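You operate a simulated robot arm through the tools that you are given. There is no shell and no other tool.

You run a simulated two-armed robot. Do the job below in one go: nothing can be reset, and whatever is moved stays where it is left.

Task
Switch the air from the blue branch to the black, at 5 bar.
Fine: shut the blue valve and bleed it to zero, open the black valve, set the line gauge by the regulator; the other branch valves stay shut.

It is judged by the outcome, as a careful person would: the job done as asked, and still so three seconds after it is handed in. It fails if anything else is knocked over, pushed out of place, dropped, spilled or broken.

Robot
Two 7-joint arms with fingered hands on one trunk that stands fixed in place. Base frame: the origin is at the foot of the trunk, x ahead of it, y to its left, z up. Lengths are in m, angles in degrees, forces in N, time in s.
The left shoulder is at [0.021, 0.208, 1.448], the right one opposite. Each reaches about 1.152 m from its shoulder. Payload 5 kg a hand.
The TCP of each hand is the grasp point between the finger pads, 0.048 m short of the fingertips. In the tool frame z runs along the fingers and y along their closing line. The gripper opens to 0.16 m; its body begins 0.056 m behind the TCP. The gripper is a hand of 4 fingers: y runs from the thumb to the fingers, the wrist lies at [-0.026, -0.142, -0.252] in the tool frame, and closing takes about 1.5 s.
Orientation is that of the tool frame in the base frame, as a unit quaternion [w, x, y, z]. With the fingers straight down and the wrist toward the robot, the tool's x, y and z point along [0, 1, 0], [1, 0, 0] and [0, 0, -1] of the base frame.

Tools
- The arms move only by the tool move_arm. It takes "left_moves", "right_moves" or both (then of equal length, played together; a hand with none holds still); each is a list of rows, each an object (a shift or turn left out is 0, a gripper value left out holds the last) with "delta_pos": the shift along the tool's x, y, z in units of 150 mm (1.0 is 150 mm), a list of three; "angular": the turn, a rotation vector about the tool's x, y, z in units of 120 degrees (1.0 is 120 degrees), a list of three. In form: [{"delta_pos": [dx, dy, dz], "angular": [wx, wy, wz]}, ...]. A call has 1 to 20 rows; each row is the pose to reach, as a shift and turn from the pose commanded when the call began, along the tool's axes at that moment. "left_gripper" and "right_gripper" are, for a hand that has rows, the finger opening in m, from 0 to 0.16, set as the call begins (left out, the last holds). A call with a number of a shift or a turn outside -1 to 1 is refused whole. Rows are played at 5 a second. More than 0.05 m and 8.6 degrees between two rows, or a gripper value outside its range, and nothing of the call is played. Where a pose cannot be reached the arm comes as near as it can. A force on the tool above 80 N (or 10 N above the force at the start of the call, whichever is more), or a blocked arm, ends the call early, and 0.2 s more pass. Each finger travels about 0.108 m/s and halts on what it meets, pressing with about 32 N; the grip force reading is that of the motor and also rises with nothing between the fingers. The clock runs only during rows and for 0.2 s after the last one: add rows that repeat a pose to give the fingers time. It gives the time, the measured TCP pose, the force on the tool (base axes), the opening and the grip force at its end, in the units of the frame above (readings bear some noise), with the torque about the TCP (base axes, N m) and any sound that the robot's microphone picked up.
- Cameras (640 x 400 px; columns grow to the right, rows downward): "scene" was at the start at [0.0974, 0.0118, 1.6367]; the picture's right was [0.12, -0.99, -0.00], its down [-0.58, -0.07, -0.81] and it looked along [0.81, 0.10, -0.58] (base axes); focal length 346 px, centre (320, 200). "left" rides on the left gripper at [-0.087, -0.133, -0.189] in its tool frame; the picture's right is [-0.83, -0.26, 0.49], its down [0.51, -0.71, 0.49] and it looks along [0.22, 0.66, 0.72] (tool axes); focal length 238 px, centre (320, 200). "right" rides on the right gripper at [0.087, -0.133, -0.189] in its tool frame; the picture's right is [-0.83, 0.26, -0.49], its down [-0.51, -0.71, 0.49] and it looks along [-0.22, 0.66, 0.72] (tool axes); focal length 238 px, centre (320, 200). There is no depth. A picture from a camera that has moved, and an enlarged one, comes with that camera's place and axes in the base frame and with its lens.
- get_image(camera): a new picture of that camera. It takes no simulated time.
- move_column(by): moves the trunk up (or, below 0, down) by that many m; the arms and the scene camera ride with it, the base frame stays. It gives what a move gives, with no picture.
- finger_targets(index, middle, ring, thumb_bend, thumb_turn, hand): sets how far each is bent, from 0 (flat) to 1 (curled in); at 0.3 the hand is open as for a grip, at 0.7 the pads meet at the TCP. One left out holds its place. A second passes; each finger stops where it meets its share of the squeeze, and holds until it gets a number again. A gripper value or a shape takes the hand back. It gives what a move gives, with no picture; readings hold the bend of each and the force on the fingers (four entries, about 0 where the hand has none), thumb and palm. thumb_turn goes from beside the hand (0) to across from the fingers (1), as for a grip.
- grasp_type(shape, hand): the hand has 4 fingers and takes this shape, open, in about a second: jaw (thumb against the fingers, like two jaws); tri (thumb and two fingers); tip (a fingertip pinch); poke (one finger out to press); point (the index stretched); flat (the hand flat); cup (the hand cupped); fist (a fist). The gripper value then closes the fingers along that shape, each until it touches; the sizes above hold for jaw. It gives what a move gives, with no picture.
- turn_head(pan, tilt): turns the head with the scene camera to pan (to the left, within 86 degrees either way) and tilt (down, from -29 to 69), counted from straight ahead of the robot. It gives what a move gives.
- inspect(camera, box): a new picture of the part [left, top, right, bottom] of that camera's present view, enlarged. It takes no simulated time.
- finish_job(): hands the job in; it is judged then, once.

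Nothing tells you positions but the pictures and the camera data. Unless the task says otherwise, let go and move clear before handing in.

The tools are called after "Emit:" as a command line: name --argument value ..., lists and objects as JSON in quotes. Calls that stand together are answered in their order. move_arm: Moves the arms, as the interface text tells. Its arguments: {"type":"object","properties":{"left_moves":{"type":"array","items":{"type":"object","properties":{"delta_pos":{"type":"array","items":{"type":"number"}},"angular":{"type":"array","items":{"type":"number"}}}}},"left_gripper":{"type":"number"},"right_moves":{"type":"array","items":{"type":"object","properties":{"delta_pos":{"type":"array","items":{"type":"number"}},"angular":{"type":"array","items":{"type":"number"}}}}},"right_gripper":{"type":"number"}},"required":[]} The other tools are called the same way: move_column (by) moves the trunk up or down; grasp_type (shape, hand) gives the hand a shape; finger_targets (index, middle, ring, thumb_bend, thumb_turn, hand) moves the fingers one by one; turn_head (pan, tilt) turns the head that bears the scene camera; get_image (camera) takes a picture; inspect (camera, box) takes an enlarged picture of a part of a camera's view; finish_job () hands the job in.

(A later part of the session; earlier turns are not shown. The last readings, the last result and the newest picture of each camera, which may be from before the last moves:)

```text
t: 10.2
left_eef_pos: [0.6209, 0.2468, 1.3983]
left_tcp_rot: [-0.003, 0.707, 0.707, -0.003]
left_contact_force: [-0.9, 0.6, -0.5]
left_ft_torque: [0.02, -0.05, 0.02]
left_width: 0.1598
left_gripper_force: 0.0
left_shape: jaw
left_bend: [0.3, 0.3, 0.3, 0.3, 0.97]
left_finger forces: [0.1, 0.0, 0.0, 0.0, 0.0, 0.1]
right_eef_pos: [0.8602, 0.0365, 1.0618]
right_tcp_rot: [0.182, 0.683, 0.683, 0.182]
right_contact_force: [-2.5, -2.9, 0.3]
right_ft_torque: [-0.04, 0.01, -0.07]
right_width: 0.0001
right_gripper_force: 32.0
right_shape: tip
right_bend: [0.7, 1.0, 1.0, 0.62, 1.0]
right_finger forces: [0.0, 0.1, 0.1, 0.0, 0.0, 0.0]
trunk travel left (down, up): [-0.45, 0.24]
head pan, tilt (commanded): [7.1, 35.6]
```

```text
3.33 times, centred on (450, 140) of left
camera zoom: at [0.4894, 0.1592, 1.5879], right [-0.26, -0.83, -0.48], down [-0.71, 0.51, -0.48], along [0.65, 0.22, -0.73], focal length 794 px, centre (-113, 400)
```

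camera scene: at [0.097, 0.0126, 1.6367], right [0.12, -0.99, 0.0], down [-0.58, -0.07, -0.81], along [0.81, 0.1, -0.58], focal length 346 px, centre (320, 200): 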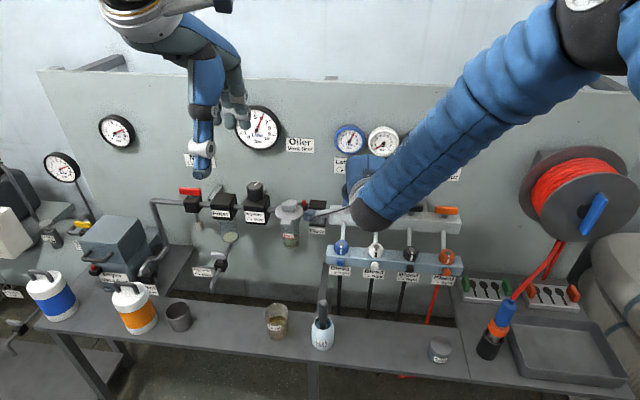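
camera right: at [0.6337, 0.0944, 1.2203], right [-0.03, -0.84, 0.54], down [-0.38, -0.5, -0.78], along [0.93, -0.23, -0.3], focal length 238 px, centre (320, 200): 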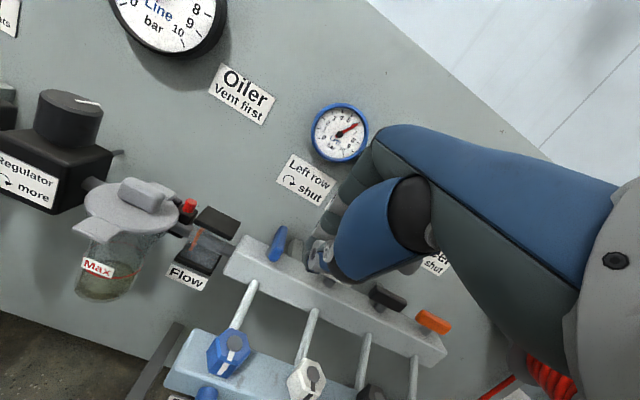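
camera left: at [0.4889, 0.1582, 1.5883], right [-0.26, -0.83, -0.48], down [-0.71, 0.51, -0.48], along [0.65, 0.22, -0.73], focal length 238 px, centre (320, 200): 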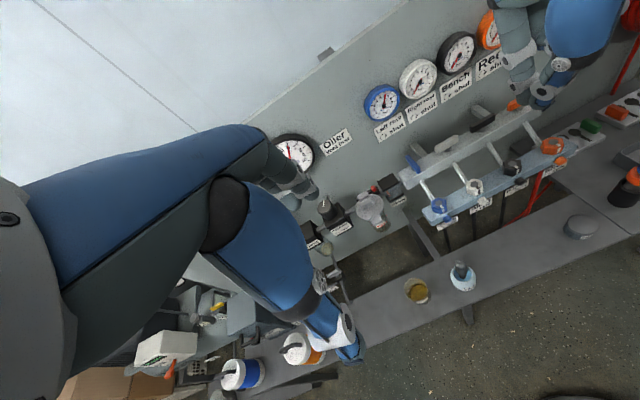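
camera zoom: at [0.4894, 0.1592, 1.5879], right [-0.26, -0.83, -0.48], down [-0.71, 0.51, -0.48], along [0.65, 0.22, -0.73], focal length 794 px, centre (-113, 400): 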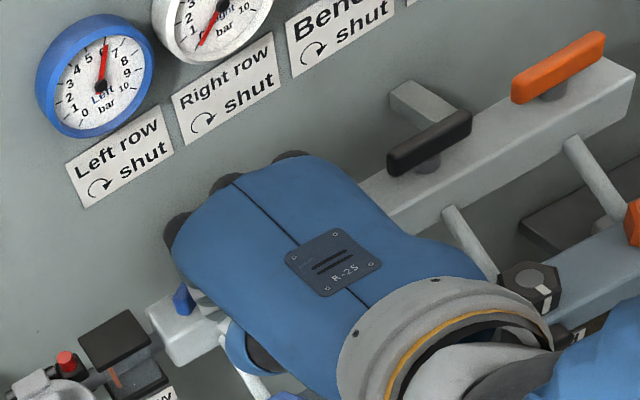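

The lever is turning with very little resistance (about 4 N). I'll carry on round the arc to the shut position.

Emit:
move_arm --right_moves '[{"delta_pos": [0.053, -0.003, -0.002]}, {"delta_pos": [0.107, 0.009, 0.005]}, {"delta_pos": [0.153, 0.032, 0.018]}, {"delta_pos": [0.193, 0.063, 0.037]}, {"delta_pos": [0.207, 0.089, 0.052]}, {"delta_pos": [0.207, 0.095, 0.055]}]'

Emit:
inspect --camera "right" --box '[210, 180, 370, 280]'

Emit:
inspect --camera "left" --box '[390, 80, 510, 200]'

Emit:
inspect --camera "scene" --box '[320, 110, 480, 230]'

```text
t: 11.6
left_eef_pos: [0.6171, 0.2443, 1.401]
left_tcp_rot: [-0.002, 0.707, 0.707, -0.002]
left_contact_force: [1.1, -0.4, 0.5]
left_ft_torque: [0.01, 0.01, -0.02]
left_width: 0.1596
left_gripper_force: 0.2
left_shape: jaw
left_bend: [0.3, 0.3, 0.3, 0.3, 0.97]
left_finger forces: [0.0, 0.1, 0.0, 0.0, 0.0, 0.0]
right_eef_pos: [0.8728, 0.0648, 1.0624]
right_tcp_rot: [0.183, 0.682, 0.684, 0.183]
right_contact_force: [-48.0, -16.6, 5.3]
right_ft_torque: [-0.6, 1.55, -0.24]
right_width: 0.0
right_gripper_force: 31.8
right_shape: tip
right_bend: [0.7, 1.0, 1.0, 0.62, 1.0]
right_finger forces: [0.0, 0.0, 0.1, 0.0, 0.1, 0.1]
trunk travel left (down, up): [-0.45, 0.24]
head pan, tilt (commanded): [7.1, 35.6]
```

```text
4.00 times, centred on (290, 230) of right
camera zoom: at [0.6638, 0.15, 1.1609], right [-0.02, -0.83, 0.55], down [-0.37, -0.51, -0.78], along [0.93, -0.22, -0.3], focal length 953 px, centre (440, 80)
```

zoom: 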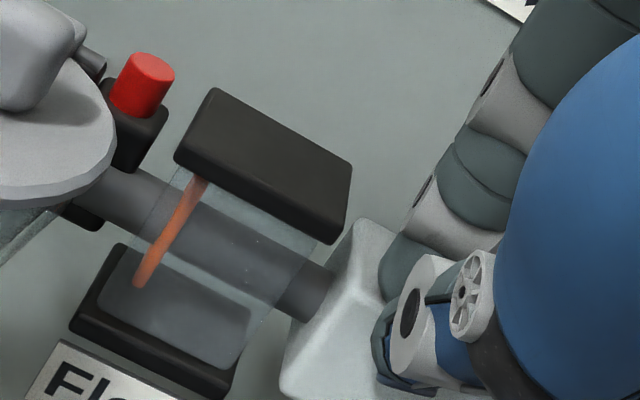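

```text
3.33 times, centred on (450, 140) of left
camera zoom: at [0.4844, 0.1573, 1.5899], right [-0.26, -0.83, -0.49], down [-0.71, 0.51, -0.49], along [0.65, 0.22, -0.73], focal length 794 px, centre (-113, 400)
```

zoom: 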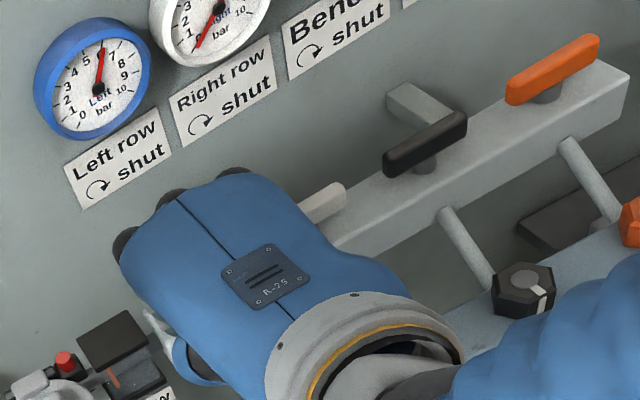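

```text
3.33 times, centred on (400, 170) of scene
camera zoom: at [0.0914, 0.0099, 1.6371], right [0.12, -0.99, 0.0], down [-0.57, -0.07, -0.82], along [0.81, 0.1, -0.58], focal length 1153 px, centre (53, 300)
```

zoom: 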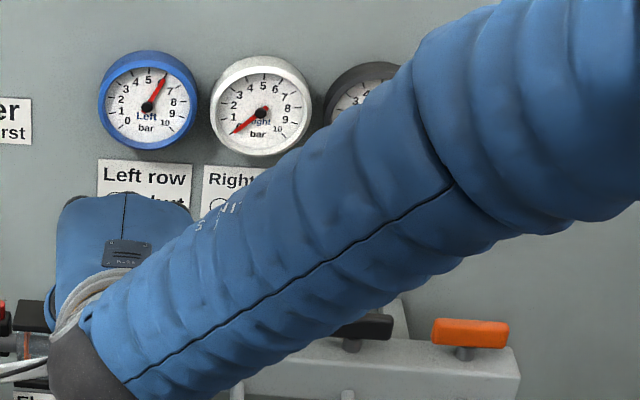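

The reading of about 50 N means the lever has come up against its stop, so blue should be shut. I'll back off, lift away and check the lever and gauge.

Emit:
move_arm --right_moves '[{"delta_pos": [-0.01, -0.115, -0.067]}, {"delta_pos": [-0.03, -0.23, -0.133]}, {"delta_pos": [-0.1, -0.2, -0.32]}, {"delta_pos": [-0.2, -0.15, -0.55]}, {"delta_pos": [-0.4, -0.05, -0.75]}, {"delta_pos": [-0.65, -0.013, -0.8]}, {"delta_pos": [-0.9, -0.013, -0.8]}]'

Emit:
get_image --camera "scene"

Emit:
inspect --camera "left" --box '[350, 70, 590, 250]'

Emit:
inspect --camera "right" --box '[80, 60, 400, 380]'

```text
t: 13.2
left_eef_pos: [0.6203, 0.2448, 1.3978]
left_tcp_rot: [-0.003, 0.707, 0.707, -0.003]
left_contact_force: [-0.3, -1.2, 0.9]
left_ft_torque: [0.13, -0.06, 0.02]
left_width: 0.1598
left_gripper_force: 0.0
left_shape: jaw
left_bend: [0.3, 0.3, 0.3, 0.3, 0.97]
left_finger forces: [0.0, 0.0, 0.0, 0.0, 0.0, 0.0]
right_eef_pos: [0.8151, -0.0722, 1.1631]
right_tcp_rot: [0.182, 0.683, 0.683, 0.184]
right_contact_force: [-0.6, -0.4, 0.1]
right_ft_torque: [0.0, 0.01, 0.0]
right_width: 0.0
right_gripper_force: 31.5
right_shape: tip
right_bend: [0.7, 1.0, 1.0, 0.62, 1.0]
right_finger forces: [0.0, 0.1, 0.0, 0.0, 0.0, 0.0]
trunk travel left (down, up): [-0.45, 0.24]
head pan, tilt (commanded): [7.1, 35.6]
```

```text
taken
camera scene: at [0.0973, 0.0095, 1.6367], right [0.12, -0.99, 0.0], down [-0.58, -0.07, -0.81], along [0.81, 0.1, -0.58], focal length 346 px, centre (320, 200)
```

scene: 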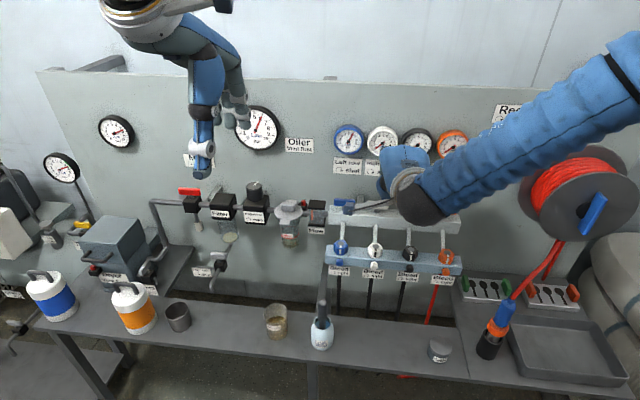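

```text
2.22 times, centred on (470, 160) of left
camera zoom: at [0.4894, 0.1566, 1.5881], right [-0.26, -0.83, -0.49], down [-0.71, 0.51, -0.48], along [0.65, 0.22, -0.73], focal length 530 px, centre (-13, 289)
```

zoom: 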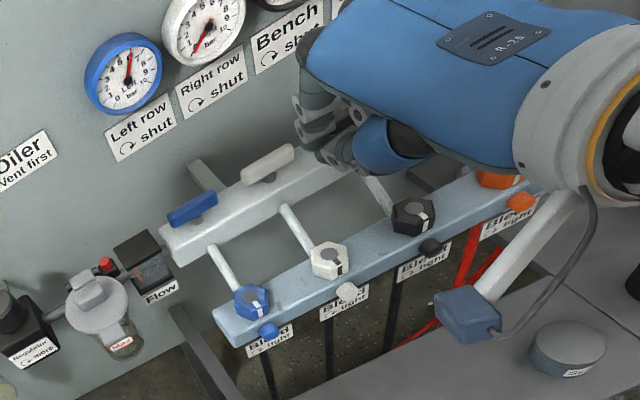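

```text
1.25 times, centred on (240, 220) of right
camera zoom: at [0.607, 0.0142, 1.2618], right [-0.02, -0.84, 0.55], down [-0.37, -0.5, -0.78], along [0.93, -0.22, -0.3], focal length 298 px, centre (420, 175)
```

zoom: 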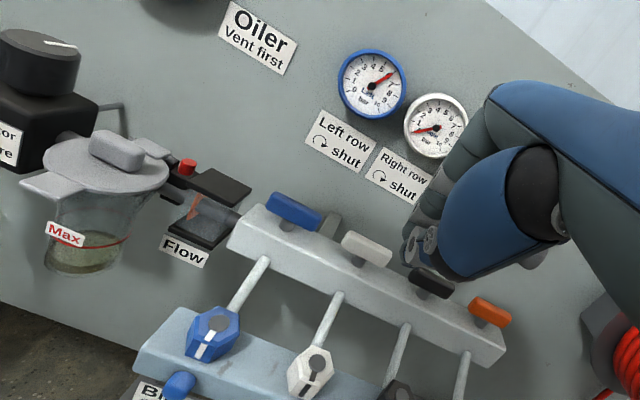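

The blue lever now lies across like the others, and its gauge still holds 6 bar of trapped air. Next is the blue bleed screw: I'll bring the right hand upright and turn it so the thumb goes to the right, keeping clear of the pipe behind the hex.

Emit:
move_arm --right_moves '[{"delta_pos": [0.03, -0.017, -0.087], "angular": [0.0625, 0, 0]}, {"delta_pos": [0.06, -0.034, -0.174], "angular": [0.125, 0, 0]}, {"delta_pos": [0.1, -0.05, -0.261], "angular": [0.1875, 0, 0]}, {"delta_pos": [0.133, -0.069, -0.348], "angular": [0.25, 0, 0]}, {"delta_pos": [0.133, -0.069, -0.348], "angular": [0.25, 0, 0]}]'

Emit:
move_arm --right_moves '[{"angular": [0, 0, -0.07]}, {"angular": [0, 0, -0.14]}, {"angular": [0, 0, -0.21]}, {"angular": [0, 0, -0.28]}, {"angular": [0, 0, -0.35]}, {"angular": [0, 0, -0.42]}, {"angular": [0, 0, -0.49]}, {"angular": [0, 0, -0.56]}]'

Emit:
get_image --camera "scene"

Emit:
get_image --camera "right"

```text
t: 14.4
left_eef_pos: [0.6227, 0.2446, 1.3973]
left_tcp_rot: [-0.004, 0.707, 0.707, -0.004]
left_contact_force: [0.2, -0.2, -0.6]
left_ft_torque: [0.02, 0.02, 0.0]
left_width: 0.1595
left_gripper_force: 0.1
left_shape: jaw
left_bend: [0.3, 0.3, 0.3, 0.3, 0.97]
left_finger forces: [0.0, 0.1, 0.0, 0.1, 0.0, 0.0]
right_eef_pos: [0.7811, -0.0505, 1.2048]
right_tcp_rot: [0.0, 0.707, 0.707, 0.001]
right_contact_force: [-0.2, 0.1, 0.7]
right_ft_torque: [0.0, -0.01, 0.02]
right_width: 0.0
right_gripper_force: 31.9
right_shape: tip
right_bend: [0.7, 1.0, 1.0, 0.62, 1.0]
right_finger forces: [0.0, 0.1, 0.0, 0.0, 0.0, 0.1]
trunk travel left (down, up): [-0.45, 0.24]
head pan, tilt (commanded): [7.1, 35.6]
```

```text
t: 16.2
left_eef_pos: [0.6223, 0.2445, 1.3971]
left_tcp_rot: [-0.004, 0.707, 0.707, -0.003]
left_contact_force: [0.4, -0.1, -0.1]
left_ft_torque: [0.06, 0.06, -0.01]
left_width: 0.1597
left_gripper_force: 0.0
left_shape: jaw
left_bend: [0.3, 0.3, 0.3, 0.3, 0.97]
left_finger forces: [0.0, 0.0, 0.0, 0.1, 0.1, 0.1]
right_eef_pos: [0.782, -0.0498, 1.2041]
right_tcp_rot: [-0.001, 0.197, 0.98, 0.0]
right_contact_force: [0.4, -0.7, 1.0]
right_ft_torque: [0.0, 0.02, 0.03]
right_width: 0.0
right_gripper_force: 32.3
right_shape: tip
right_bend: [0.7, 1.0, 1.0, 0.62, 1.0]
right_finger forces: [0.0, 0.1, 0.0, 0.1, 0.0, 0.0]
trunk travel left (down, up): [-0.45, 0.24]
head pan, tilt (commanded): [7.1, 35.6]
```

```text
taken
camera scene: at [0.0984, 0.0119, 1.6366], right [0.12, -0.99, 0.0], down [-0.58, -0.07, -0.81], along [0.81, 0.1, -0.58], focal length 346 px, centre (320, 200)
```

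scene: 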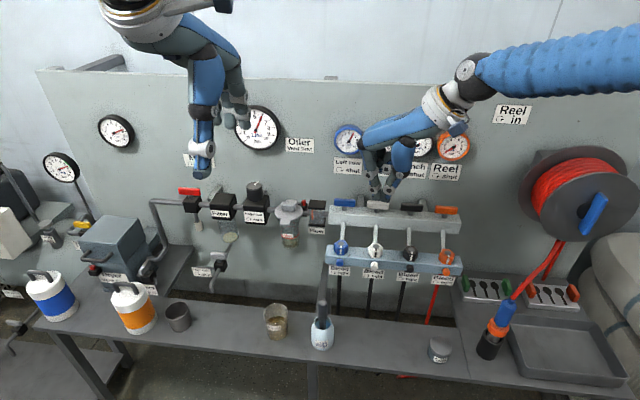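

```text
taken
camera right: at [0.6512, -0.1385, 1.3936], right [0.87, -0.08, 0.49], down [0.19, -0.85, -0.49], along [0.45, 0.52, -0.72], focal length 238 px, centre (320, 200)
```

right: 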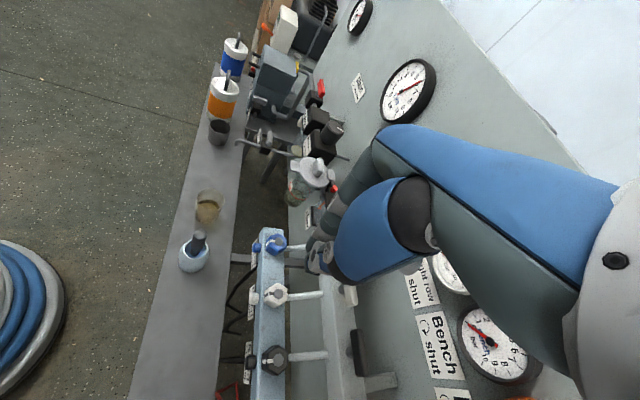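

The hand turned freely to a thumb-right posture. I'll take closer looks at the hex from the hand and scene cameras to fix its position.

Emit:
inspect --camera "right" --box '[230, 220, 310, 270]'

Emit:
inspect --camera "scene" --box '[322, 230, 386, 270]'

Emit:
inspect --camera "scene" --box '[340, 90, 480, 230]'

Emit:
inspect --camera "left" --box '[400, 170, 480, 230]'

```text
8.00 times, centred on (270, 245) of right
camera zoom: at [0.6512, -0.1385, 1.3936], right [0.87, -0.08, 0.49], down [0.19, -0.85, -0.49], along [0.45, 0.52, -0.72], focal length 1907 px, centre (720, -160)
```

zoom: 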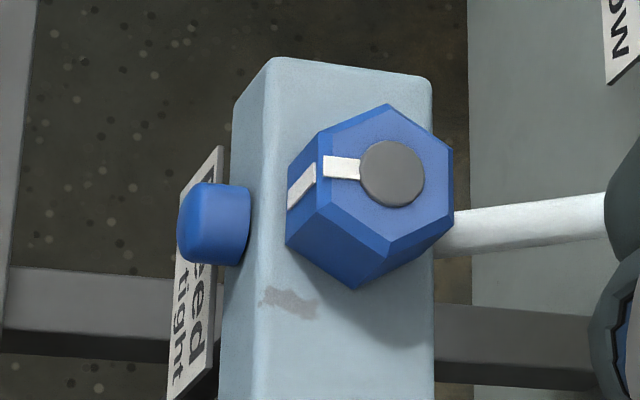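

```text
10.00 times, centred on (354, 250) of scene
camera zoom: at [0.0984, 0.0119, 1.6366], right [0.12, -0.99, 0.0], down [-0.58, -0.07, -0.81], along [0.81, 0.1, -0.58], focal length 3460 px, centre (-20, -300)
```

zoom: 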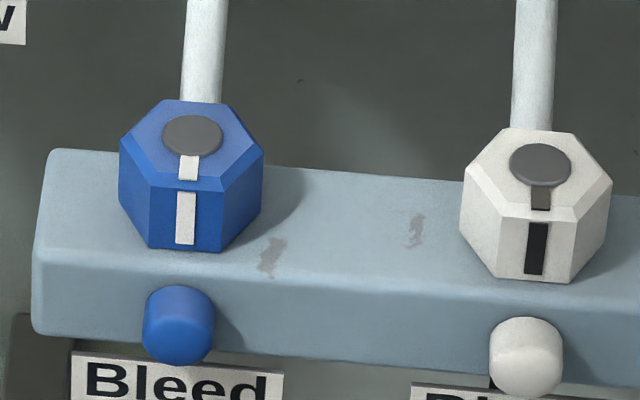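

```text
2.86 times, centred on (410, 160) of scene
camera zoom: at [0.0984, 0.0119, 1.6366], right [0.12, -0.99, 0.0], down [-0.58, -0.07, -0.81], along [0.81, 0.1, -0.58], focal length 988 px, centre (63, 314)
```

zoom: 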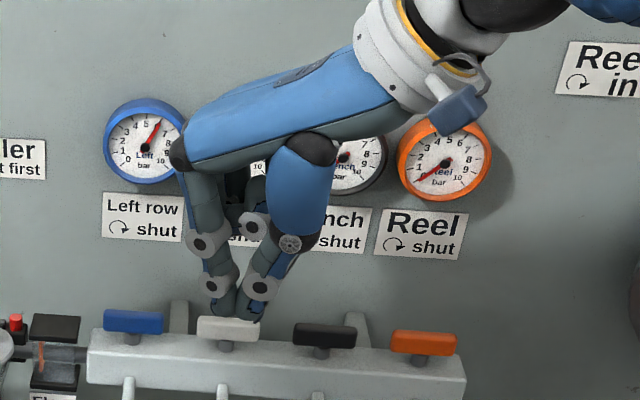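

```text
6.67 times, centred on (440, 200) of left
camera zoom: at [0.4906, 0.1589, 1.5876], right [-0.26, -0.83, -0.48], down [-0.71, 0.51, -0.48], along [0.65, 0.22, -0.73], focal length 1589 px, centre (-480, 200)
```

zoom: 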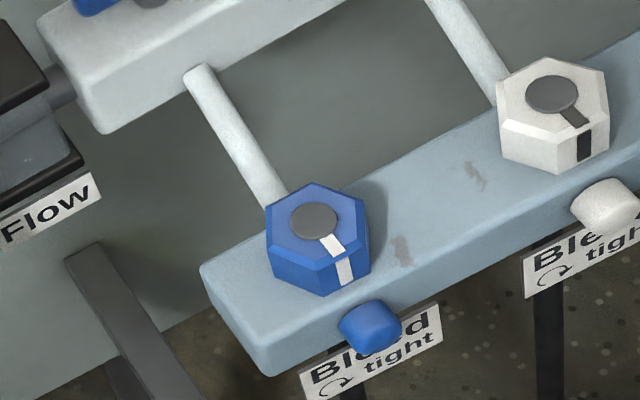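

The hex centre comes out near [0.810, 0.041], top about 0.978, with flats facing near and at ±60°. I'll open the pinch moderately and hover right above it, aligned to a pair of flats.

Emit:
move_arm --right_moves '[{"delta_pos": [0.015, 0.156, 0.19], "angular": [0, 0, 0.015]}, {"delta_pos": [0.03, 0.312, 0.38], "angular": [0, 0, 0.03]}, {"delta_pos": [0.045, 0.468, 0.575], "angular": [0, 0, 0.045]}, {"delta_pos": [0.06, 0.625, 0.767], "angular": [0, 0, 0.058]}, {"delta_pos": [0.06, 0.625, 0.767], "angular": [0, 0, 0.058]}]' --right_gripper 0.075

Emit:
inspect --camera "scene" --box '[290, 120, 450, 280]'

Emit:
inspect --camera "right" --box '[200, 160, 440, 340]'

Emit:
inspect --camera "left" --box '[380, 90, 540, 250]'

```text
t: 17.4
left_eef_pos: [0.6208, 0.2443, 1.3987]
left_tcp_rot: [-0.003, 0.707, 0.707, -0.003]
left_contact_force: [-1.0, -0.7, 0.6]
left_ft_torque: [0.05, -0.07, -0.02]
left_width: 0.1598
left_gripper_force: 0.0
left_shape: jaw
left_bend: [0.3, 0.3, 0.3, 0.3, 0.97]
left_finger forces: [0.1, 0.0, 0.1, 0.1, 0.0, 0.0]
right_eef_pos: [0.809, 0.0415, 1.093]
right_tcp_rot: [0.0, 0.257, 0.966, 0.001]
right_contact_force: [-0.1, -0.7, -0.7]
right_ft_torque: [0.08, -0.05, -0.01]
right_width: 0.0746
right_gripper_force: 0.0
right_shape: tip
right_bend: [0.73, 0.98, 0.99, 0.71, 1.0]
right_finger forces: [0.1, 0.1, 0.0, 0.0, 0.0, 0.0]
trunk travel left (down, up): [-0.45, 0.24]
head pan, tilt (commanded): [7.1, 35.6]
```

```text
2.50 times, centred on (370, 200) of scene
camera zoom: at [0.0965, 0.0103, 1.6368], right [0.12, -0.99, 0.0], down [-0.58, -0.07, -0.81], along [0.81, 0.1, -0.58], focal length 865 px, centre (195, 200)
```

zoom: 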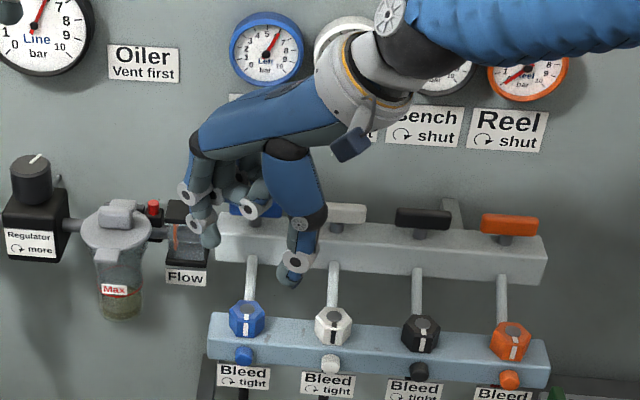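

```text
2.22 times, centred on (320, 250) of right
camera zoom: at [0.6681, -0.0313, 1.2819], right [0.85, -0.19, 0.49], down [0.09, -0.87, -0.49], along [0.52, 0.46, -0.72], focal length 530 px, centre (320, 89)
```

zoom: 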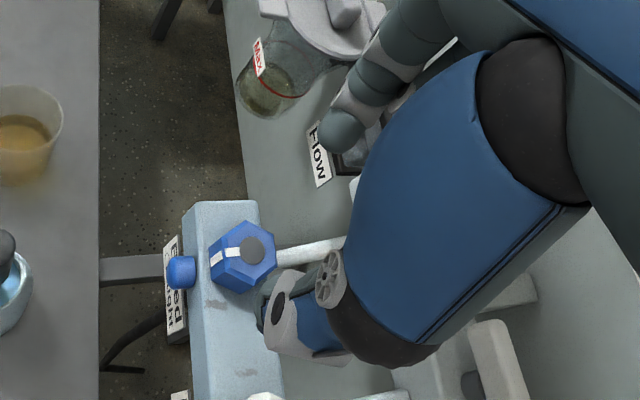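

```text
2.50 times, centred on (460, 170) of left
camera zoom: at [0.4887, 0.1573, 1.5885], right [-0.26, -0.83, -0.48], down [-0.71, 0.51, -0.48], along [0.65, 0.22, -0.73], focal length 596 px, centre (-30, 275)
```

zoom: 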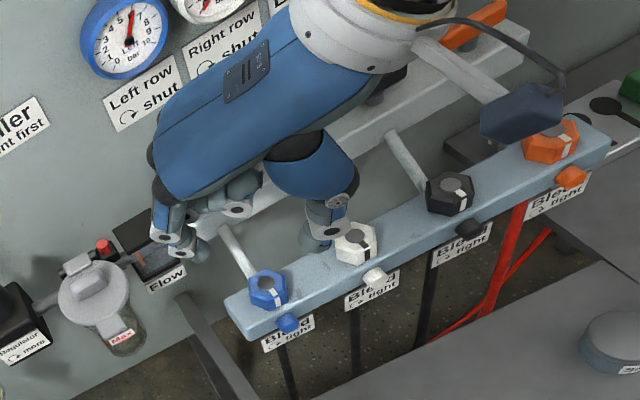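

The pinch straddles the hex correctly with index far-left and thumb near-right. I'll lower until the tips are just above the rail, then close on the hex.

Emit:
move_arm --right_moves '[{"delta_pos": [0, 0, 0.13]}, {"delta_pos": [0, 0, 0.26]}, {"delta_pos": [0, 0, 0.39]}, {"delta_pos": [0, 0, 0.48]}, {"delta_pos": [0, 0, 0.52]}, {"delta_pos": [0, 0, 0.52]}]'

Emit:
inspect --camera "scene" --box '[310, 190, 410, 290]'

Emit:
inspect --camera "left" --box '[390, 150, 490, 250]'

Emit:
inspect --camera "right" --box '[220, 160, 380, 280]'

```text
t: 18.8
left_eef_pos: [0.6213, 0.2471, 1.3971]
left_tcp_rot: [-0.003, 0.707, 0.707, -0.002]
left_contact_force: [0.3, -0.1, -0.3]
left_ft_torque: [-0.02, 0.05, 0.02]
left_width: 0.16
left_gripper_force: 0.0
left_shape: jaw
left_bend: [0.3, 0.3, 0.3, 0.3, 0.97]
left_finger forces: [0.1, 0.1, 0.1, 0.0, 0.1, 0.0]
right_eef_pos: [0.811, 0.0417, 1.0114]
right_tcp_rot: [0.0, 0.258, 0.966, 0.0]
right_contact_force: [0.1, -0.6, 0.0]
right_ft_torque: [-0.02, 0.01, -0.02]
right_width: 0.0747
right_gripper_force: 0.0
right_shape: tip
right_bend: [0.73, 0.98, 0.99, 0.71, 1.0]
right_finger forces: [0.0, 0.1, 0.1, 0.1, 0.0, 0.1]
trunk travel left (down, up): [-0.45, 0.24]
head pan, tilt (commanded): [7.1, 35.6]
```

```text
4.00 times, centred on (360, 240) of scene
camera zoom: at [0.0978, 0.0121, 1.6367], right [0.12, -0.99, 0.0], down [-0.58, -0.07, -0.81], along [0.81, 0.1, -0.58], focal length 1384 px, centre (160, 40)
```

zoom: 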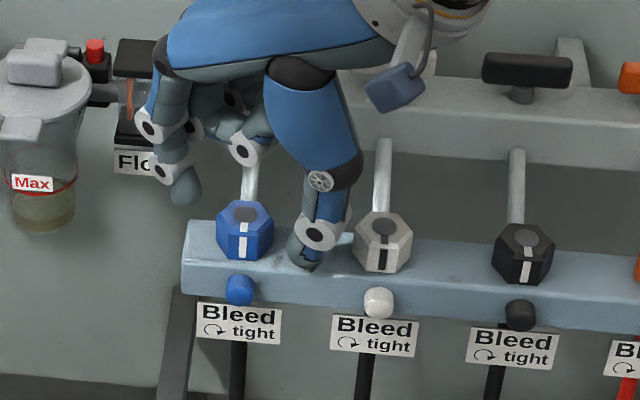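

```text
4.00 times, centred on (440, 200) of left
camera zoom: at [0.49, 0.1592, 1.5878], right [-0.26, -0.83, -0.48], down [-0.71, 0.51, -0.48], along [0.65, 0.22, -0.73], focal length 953 px, centre (-160, 200)
```

zoom: 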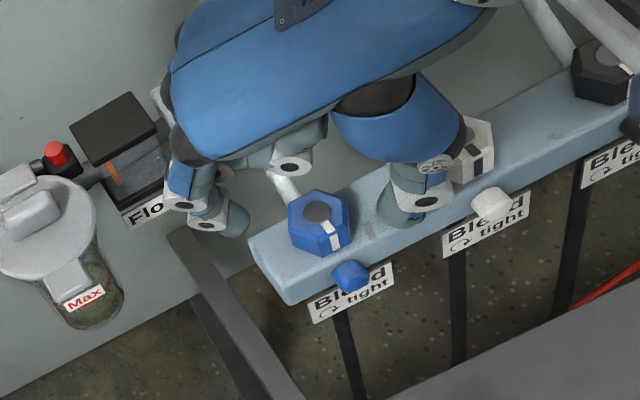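

```text
3.33 times, centred on (300, 220) of right
camera zoom: at [0.6697, -0.0313, 1.2007], right [0.85, -0.19, 0.49], down [0.09, -0.87, -0.49], along [0.51, 0.46, -0.72], focal length 794 px, centre (387, 133)
```

zoom: 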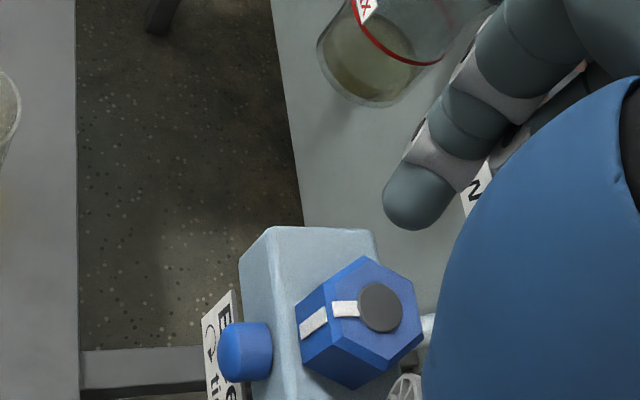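

The hex sits centred between index and thumb with no contact. Now I'll close onto it.

Emit:
move_arm --right_moves '[{"delta_pos": [0, 0, 0]}, {"delta_pos": [0, 0, 0]}, {"delta_pos": [0, 0, 0]}, {"delta_pos": [0, 0, 0]}, {"delta_pos": [0, 0, 0]}, {"delta_pos": [0, 0, 0]}, {"delta_pos": [0, 0, 0]}]' --right_gripper 0.0

Emit:
inspect --camera "scene" --box '[310, 190, 410, 290]'

Emit:
inspect --camera "left" --box '[410, 170, 490, 230]'

Emit:
inspect --camera "right" --box '[260, 200, 380, 290]'

```text
t: 20.4
left_eef_pos: [0.622, 0.2455, 1.3987]
left_tcp_rot: [-0.003, 0.707, 0.707, -0.004]
left_contact_force: [0.0, 0.1, 0.2]
left_ft_torque: [-0.02, 0.02, -0.01]
left_width: 0.1598
left_gripper_force: 0.0
left_shape: jaw
left_bend: [0.3, 0.3, 0.3, 0.3, 0.97]
left_finger forces: [0.1, 0.1, 0.0, 0.0, 0.0, 0.1]
right_eef_pos: [0.8096, 0.0415, 1.0113]
right_tcp_rot: [0.0, 0.257, 0.966, 0.0]
right_contact_force: [0.3, -0.7, -2.6]
right_ft_torque: [-0.01, 0.0, -0.05]
right_width: 0.0295
right_gripper_force: 32.2
right_shape: tip
right_bend: [0.72, 1.0, 1.0, 0.74, 1.0]
right_finger forces: [28.0, 0.0, 0.0, 0.0, 28.6, 0.0]
trunk travel left (down, up): [-0.45, 0.24]
head pan, tilt (commanded): [7.1, 35.6]
```

```text
4.00 times, centred on (360, 240) of scene
camera zoom: at [0.0979, 0.0119, 1.6366], right [0.12, -0.99, 0.0], down [-0.58, -0.07, -0.81], along [0.81, 0.1, -0.58], focal length 1384 px, centre (160, 40)
```

zoom: 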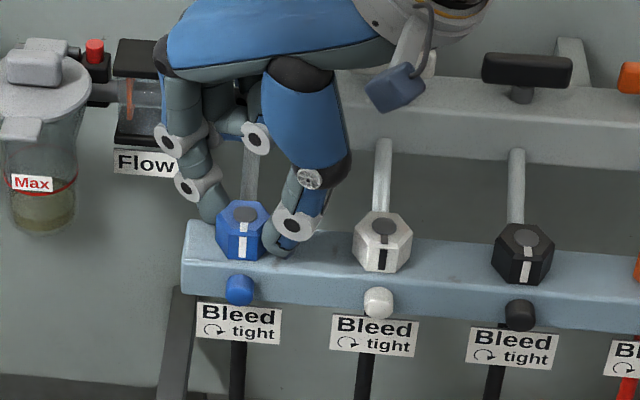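

```text
6.67 times, centred on (450, 200) of left
camera zoom: at [0.4901, 0.159, 1.5878], right [-0.26, -0.83, -0.48], down [-0.71, 0.51, -0.48], along [0.65, 0.22, -0.73], focal length 1589 px, centre (-547, 200)
```

zoom: 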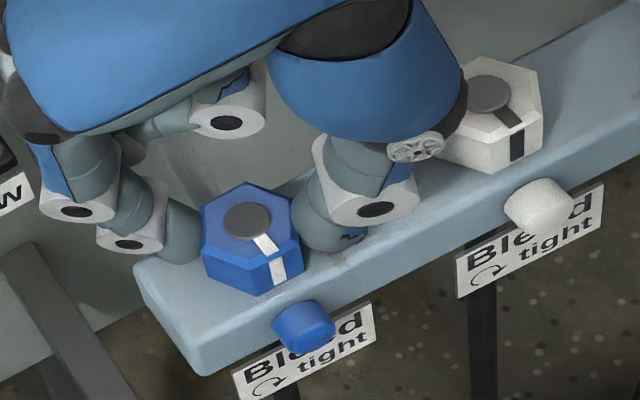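

```text
4.44 times, centred on (320, 245) of right
camera zoom: at [0.6697, -0.0315, 1.2006], right [0.85, -0.19, 0.49], down [0.09, -0.87, -0.49], along [0.51, 0.46, -0.72], focal length 1059 px, centre (320, 0)
```

zoom: 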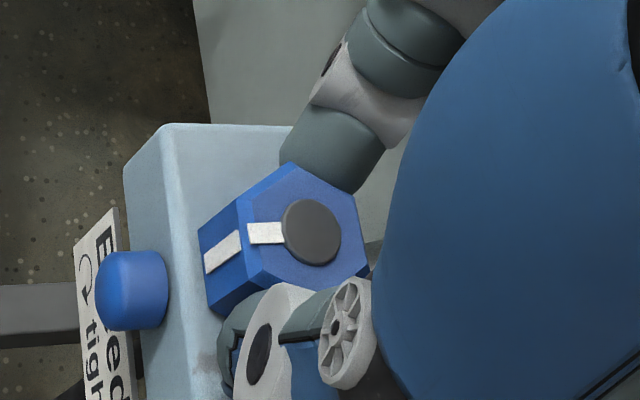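

I have a firm, square grip (28 N each side). I'll turn the hex 30° counter-clockwise to loosen it and watch the blue gauge.

Emit:
move_arm --right_moves '[{"angular": [0, 0, -0.05]}, {"angular": [0, 0, -0.1]}, {"angular": [0, 0, -0.15]}, {"angular": [0, 0, -0.2]}, {"angular": [0, 0, -0.25]}, {"angular": [0, 0, -0.25]}]'

Emit:
inspect --camera "scene" --box '[310, 110, 430, 290]'

Emit:
inspect --camera "left" --box '[410, 170, 490, 230]'

Emit:
inspect --camera "scene" --box '[325, 115, 405, 165]'

```text
t: 21.8
left_eef_pos: [0.6241, 0.2455, 1.3982]
left_tcp_rot: [-0.003, 0.707, 0.707, -0.004]
left_contact_force: [-0.8, -0.8, -0.4]
left_ft_torque: [0.03, -0.02, 0.01]
left_width: 0.1601
left_gripper_force: 0.1
left_shape: jaw
left_bend: [0.3, 0.3, 0.3, 0.3, 0.97]
left_finger forces: [0.1, 0.1, 0.1, 0.0, 0.0, 0.0]
right_eef_pos: [0.8137, 0.0402, 1.0126]
right_tcp_rot: [0.003, 0.0, 1.0, 0.001]
right_contact_force: [32.7, 3.0, -1.6]
right_ft_torque: [0.29, -1.44, -1.34]
right_width: 0.0284
right_gripper_force: 31.8
right_shape: tip
right_bend: [0.71, 1.0, 1.0, 0.75, 0.97]
right_finger forces: [50.7, 0.1, 0.0, 0.0, 32.4, 0.0]
trunk travel left (down, up): [-0.45, 0.24]
head pan, tilt (commanded): [7.1, 35.6]
```

```text
2.22 times, centred on (370, 200) of scene
camera zoom: at [0.1012, 0.0116, 1.6365], right [0.12, -0.99, 0.0], down [-0.58, -0.07, -0.81], along [0.81, 0.1, -0.58], focal length 769 px, centre (209, 200)
```

zoom: 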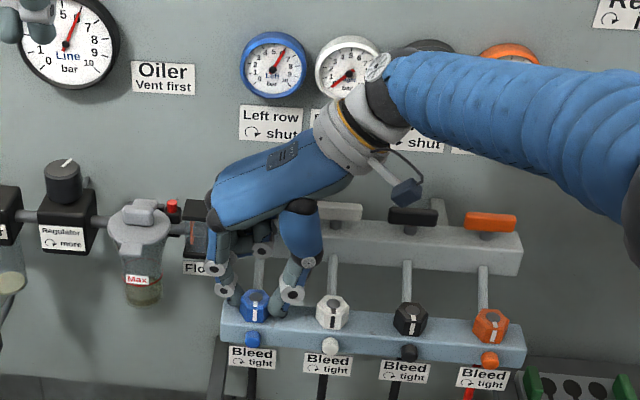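

```text
6.67 times, centred on (450, 200) of left
camera zoom: at [0.4933, 0.1586, 1.5869], right [-0.26, -0.83, -0.48], down [-0.71, 0.51, -0.48], along [0.65, 0.22, -0.73], focal length 1589 px, centre (-547, 200)
```

zoom: 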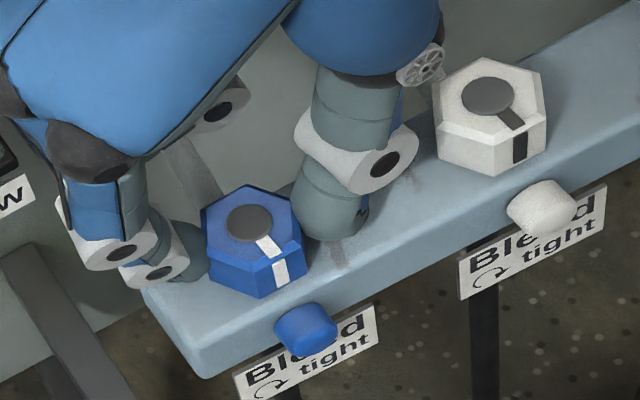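

```text
8.00 times, centred on (365, 140) of scene
camera zoom: at [0.1012, 0.0116, 1.6365], right [0.12, -0.99, 0.0], down [-0.58, -0.07, -0.81], along [0.81, 0.1, -0.58], focal length 2768 px, centre (-40, 680)
```

zoom: 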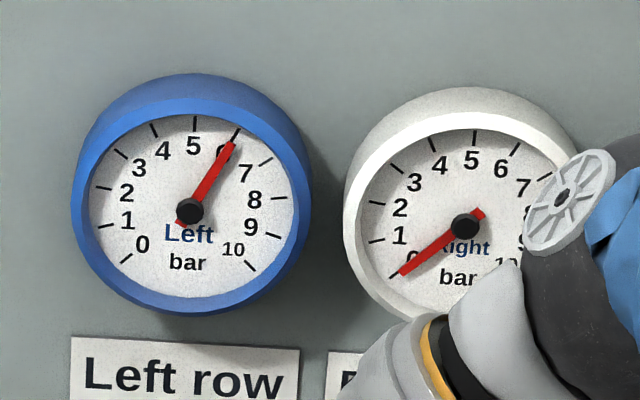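

The fingers slid round the hex while its mark stayed put, so either it is tight or it isn't the part that turns. I'll ease back to the earlier angle and look more closely at the domes and the other nearby items.

Emit:
move_arm --right_moves '[{"angular": [0, 0, 0.05]}, {"angular": [0, 0, 0.1]}, {"angular": [0, 0, 0.15]}, {"angular": [0, 0, 0.2]}, {"angular": [0, 0, 0.25]}, {"angular": [0, 0, 0.25]}]'

Emit:
inspect --camera "scene" --box '[450, 260, 600, 360]'

Emit:
inspect --camera "scene" --box '[335, 255, 375, 280]'

Emit:
inspect --camera "left" --box '[430, 195, 470, 225]'

Emit:
inspect --camera "right" --box '[240, 210, 340, 290]'

```text
t: 23.2
left_eef_pos: [0.6221, 0.2449, 1.398]
left_tcp_rot: [-0.003, 0.707, 0.707, -0.003]
left_contact_force: [-0.3, 0.0, -0.5]
left_ft_torque: [-0.01, -0.01, -0.01]
left_width: 0.1601
left_gripper_force: 0.0
left_shape: jaw
left_bend: [0.3, 0.3, 0.3, 0.3, 0.97]
left_finger forces: [0.0, 0.0, 0.0, 0.0, 0.1, 0.0]
right_eef_pos: [0.8077, 0.0408, 1.0114]
right_tcp_rot: [-0.001, 0.257, 0.966, 0.001]
right_contact_force: [5.8, -5.1, 3.0]
right_ft_torque: [0.02, -0.18, -0.03]
right_width: 0.0291
right_gripper_force: 31.9
right_shape: tip
right_bend: [0.72, 1.0, 1.0, 0.74, 1.0]
right_finger forces: [30.1, 0.0, 0.1, 0.1, 32.0, 0.0]
trunk travel left (down, up): [-0.45, 0.24]
head pan, tilt (commanded): [7.1, 35.6]
```

```text
4.00 times, centred on (525, 310) of scene
camera zoom: at [0.0978, 0.0111, 1.6366], right [0.12, -0.99, 0.0], down [-0.58, -0.07, -0.81], along [0.81, 0.1, -0.58], focal length 1384 px, centre (-500, -240)
```

zoom: 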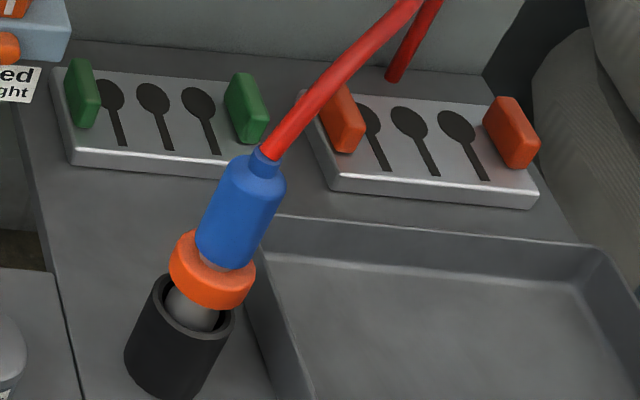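

```text
16.00 times, centred on (355, 268) of scene
camera zoom: at [0.0978, 0.0111, 1.6366], right [0.12, -0.99, 0.0], down [-0.58, -0.07, -0.81], along [0.81, 0.1, -0.58], focal length 5536 px, centre (-240, -880)
```

zoom: 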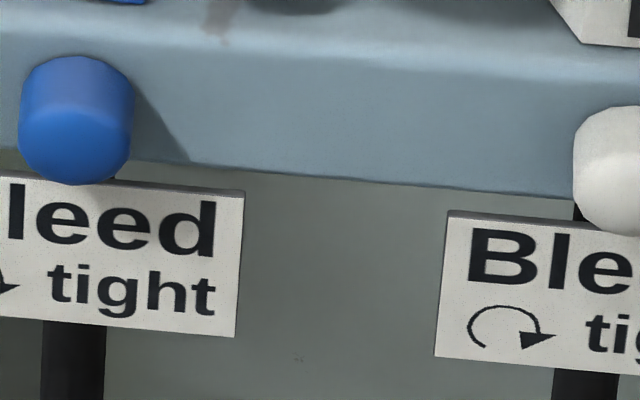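

```text
13.33 times, centred on (450, 210) of left
camera zoom: at [0.4899, 0.1582, 1.5878], right [-0.26, -0.83, -0.48], down [-0.71, 0.51, -0.48], along [0.65, 0.22, -0.73], focal length 3178 px, centre (-1413, 67)
```

zoom: 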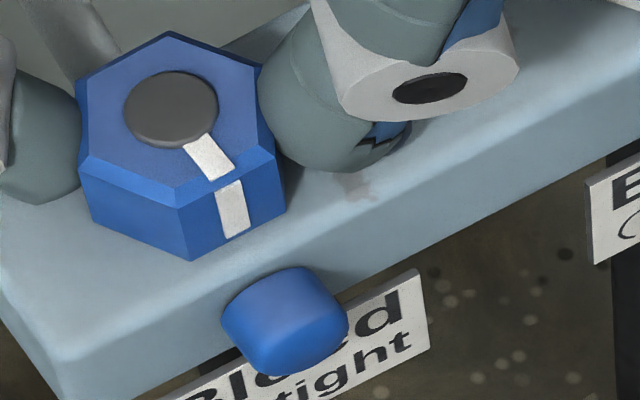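

```text
5.00 times, centred on (290, 250) of right
camera zoom: at [0.6679, -0.032, 1.2007], right [0.85, -0.19, 0.48], down [0.09, -0.87, -0.49], along [0.51, 0.46, -0.72], focal length 1192 px, centre (470, -50)
```

zoom: 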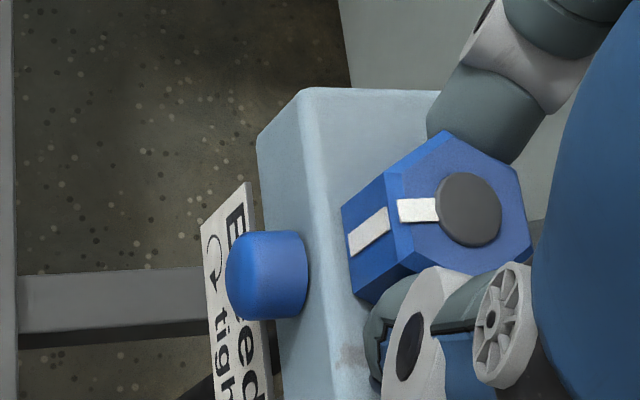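

The domes are smooth and unmarked, while the hex carries the index mark, so I still think the hex is the screw but stiff. I'll turn in small steps and read torque against the mark to see whether it gives at all.

Emit:
move_arm --right_moves '[{"angular": [0, 0, -0.03]}, {"angular": [0, 0, -0.06]}, {"angular": [0, 0, -0.09]}, {"angular": [0, 0, -0.12]}, {"angular": [0, 0, -0.12]}]'

Emit:
inspect --camera "left" --box '[410, 170, 490, 230]'

Emit:
inspect --camera "right" --box '[240, 210, 340, 290]'

```text
t: 24.4
left_eef_pos: [0.6231, 0.2453, 1.3975]
left_tcp_rot: [-0.003, 0.707, 0.707, -0.004]
left_contact_force: [0.3, 0.4, 0.8]
left_ft_torque: [0.02, 0.04, 0.02]
left_width: 0.1598
left_gripper_force: 0.0
left_shape: jaw
left_bend: [0.3, 0.3, 0.3, 0.3, 0.97]
left_finger forces: [0.1, 0.0, 0.1, 0.0, 0.1, 0.0]
right_eef_pos: [0.8093, 0.0401, 1.0109]
right_tcp_rot: [0.001, 0.134, 0.991, 0.0]
right_contact_force: [13.6, -1.9, 1.4]
right_ft_torque: [-0.08, -0.56, -0.61]
right_width: 0.0297
right_gripper_force: 32.1
right_shape: tip
right_bend: [0.71, 1.0, 1.0, 0.75, 1.0]
right_finger forces: [33.9, 0.0, 0.1, 0.1, 29.6, 0.1]
trunk travel left (down, up): [-0.45, 0.24]
head pan, tilt (commanded): [7.1, 35.6]
```

```text
6.67 times, centred on (450, 200) of left
camera zoom: at [0.4913, 0.1587, 1.5875], right [-0.26, -0.83, -0.48], down [-0.71, 0.51, -0.48], along [0.65, 0.22, -0.73], focal length 1589 px, centre (-547, 200)
```

zoom: 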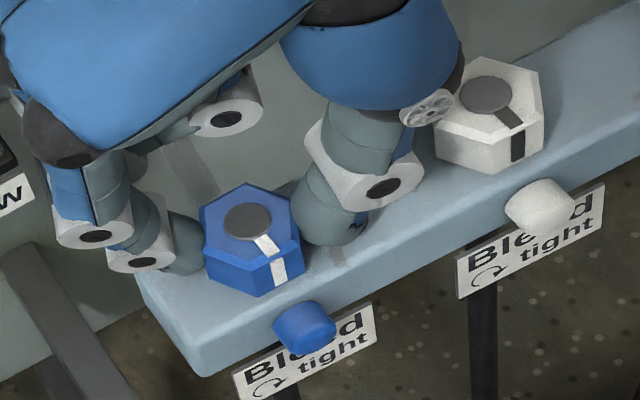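

```text
5.00 times, centred on (290, 250) of right
camera zoom: at [0.6923, -0.0654, 1.2006], right [0.87, 0.03, 0.49], down [0.3, -0.82, -0.49], along [0.38, 0.57, -0.72], focal length 1192 px, centre (470, -50)
```

zoom: 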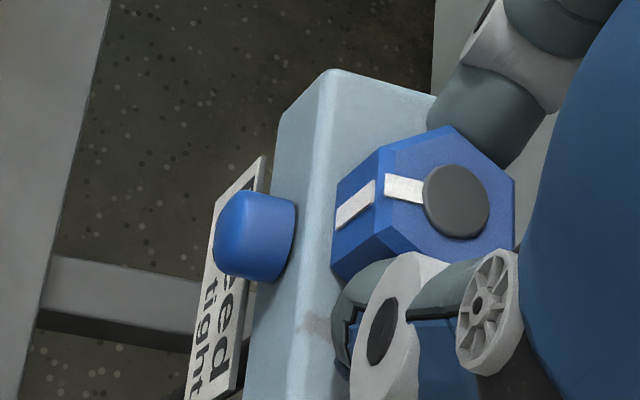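

The hex holds against about 1.3 N·m without moving at all, so the round cap right above the "Bleed" label may be the actual screw. I'll release the hex, lift clear and try the cap from the front.

Emit:
move_arm --right_moves '[{"delta_pos": [0, 0, 0]}, {"delta_pos": [0, 0, 0]}, {"delta_pos": [0, 0, 0]}, {"delta_pos": [0, 0, 0]}, {"delta_pos": [0, 0, -0.15]}, {"delta_pos": [0, 0, -0.4]}, {"delta_pos": [0, 0, -0.65]}]' --right_gripper 0.075

Emit:
move_arm --right_moves '[{"delta_pos": [0.2, 0, 0], "angular": [0, 0, -0.043]}, {"delta_pos": [0.4, -0.1, 0], "angular": [0, 0, -0.087]}, {"delta_pos": [0.6, -0.2, 0], "angular": [0, 0, -0.13]}, {"delta_pos": [0.75, -0.21, 0], "angular": [0, 0, -0.13]}, {"delta_pos": [0.75, -0.21, 0], "angular": [0, 0, -0.13]}]'

Emit:
get_image --camera "scene"

Emit:
get_image --camera "right"

Emit:
inspect --camera "left" --box '[410, 170, 490, 230]'

```text
t: 26.0
left_eef_pos: [0.6211, 0.2465, 1.3983]
left_tcp_rot: [-0.003, 0.707, 0.707, -0.003]
left_contact_force: [-0.7, 0.1, 0.0]
left_ft_torque: [0.0, -0.07, 0.03]
left_width: 0.1598
left_gripper_force: 0.1
left_shape: jaw
left_bend: [0.3, 0.3, 0.3, 0.3, 0.97]
left_finger forces: [0.0, 0.0, 0.1, 0.0, 0.0, 0.0]
right_eef_pos: [0.8072, 0.0423, 1.1089]
right_tcp_rot: [0.001, 0.132, 0.991, -0.001]
right_contact_force: [-2.0, -0.8, -1.5]
right_ft_torque: [0.07, -0.13, 0.0]
right_width: 0.0744
right_gripper_force: 0.1
right_shape: tip
right_bend: [0.73, 0.98, 0.99, 0.71, 1.0]
right_finger forces: [0.0, 0.0, 0.0, 0.0, 0.1, 0.1]
trunk travel left (down, up): [-0.45, 0.24]
head pan, tilt (commanded): [7.1, 35.6]
```

```text
t: 27.2
left_eef_pos: [0.6219, 0.2456, 1.3969]
left_tcp_rot: [-0.003, 0.707, 0.707, -0.003]
left_contact_force: [0.1, -0.5, -0.3]
left_ft_torque: [0.03, 0.03, -0.02]
left_width: 0.1598
left_gripper_force: 0.1
left_shape: jaw
left_bend: [0.3, 0.3, 0.3, 0.3, 0.97]
left_finger forces: [0.0, 0.0, 0.0, 0.0, 0.0, 0.1]
right_eef_pos: [0.6922, 0.04, 1.1076]
right_tcp_rot: [0.0, -0.002, 1.0, 0.001]
right_contact_force: [1.1, -0.6, -0.1]
right_ft_torque: [0.03, 0.05, 0.04]
right_width: 0.0746
right_gripper_force: 0.1
right_shape: tip
right_bend: [0.73, 0.98, 0.99, 0.71, 1.0]
right_finger forces: [0.0, 0.0, 0.0, 0.0, 0.1, 0.0]
trunk travel left (down, up): [-0.45, 0.24]
head pan, tilt (commanded): [7.1, 35.6]
```

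```text
taken
camera scene: at [0.0984, 0.0114, 1.6366], right [0.12, -0.99, 0.0], down [-0.58, -0.07, -0.81], along [0.81, 0.1, -0.58], focal length 346 px, centre (320, 200)
```

scene: 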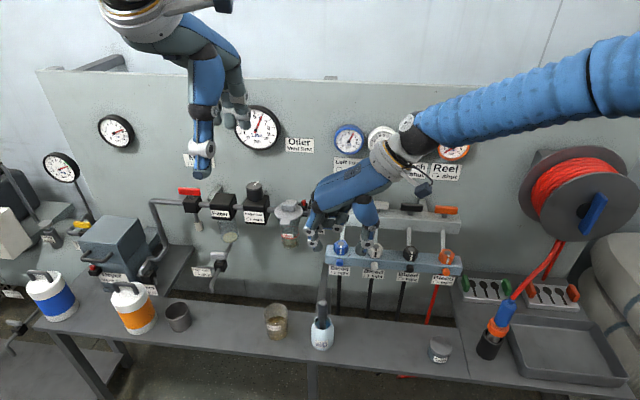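

```text
taken
camera right: at [0.607, -0.0937, 1.297], right [0.83, 0.26, 0.49], down [0.51, -0.71, -0.49], along [0.21, 0.66, -0.72], focal length 238 px, centre (320, 200)
```

right: 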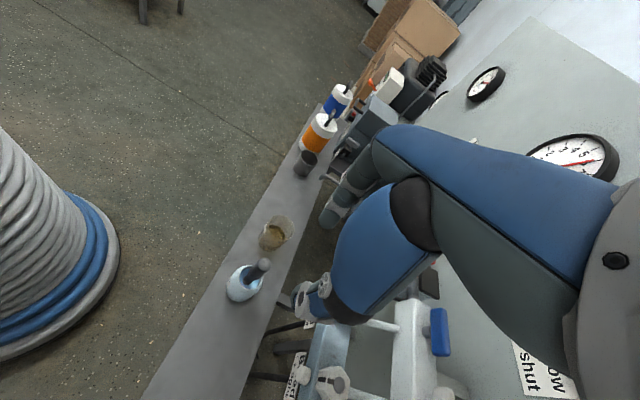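

```text
6.67 times, centred on (450, 200) of left
camera zoom: at [0.4906, 0.1585, 1.5876], right [-0.26, -0.83, -0.48], down [-0.71, 0.51, -0.48], along [0.65, 0.22, -0.73], focal length 1589 px, centre (-547, 200)
```

zoom: 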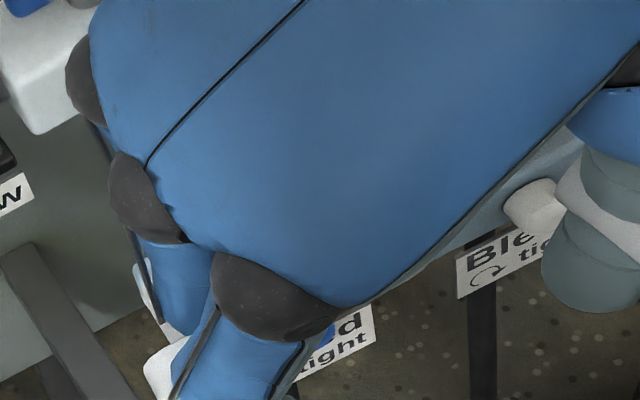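

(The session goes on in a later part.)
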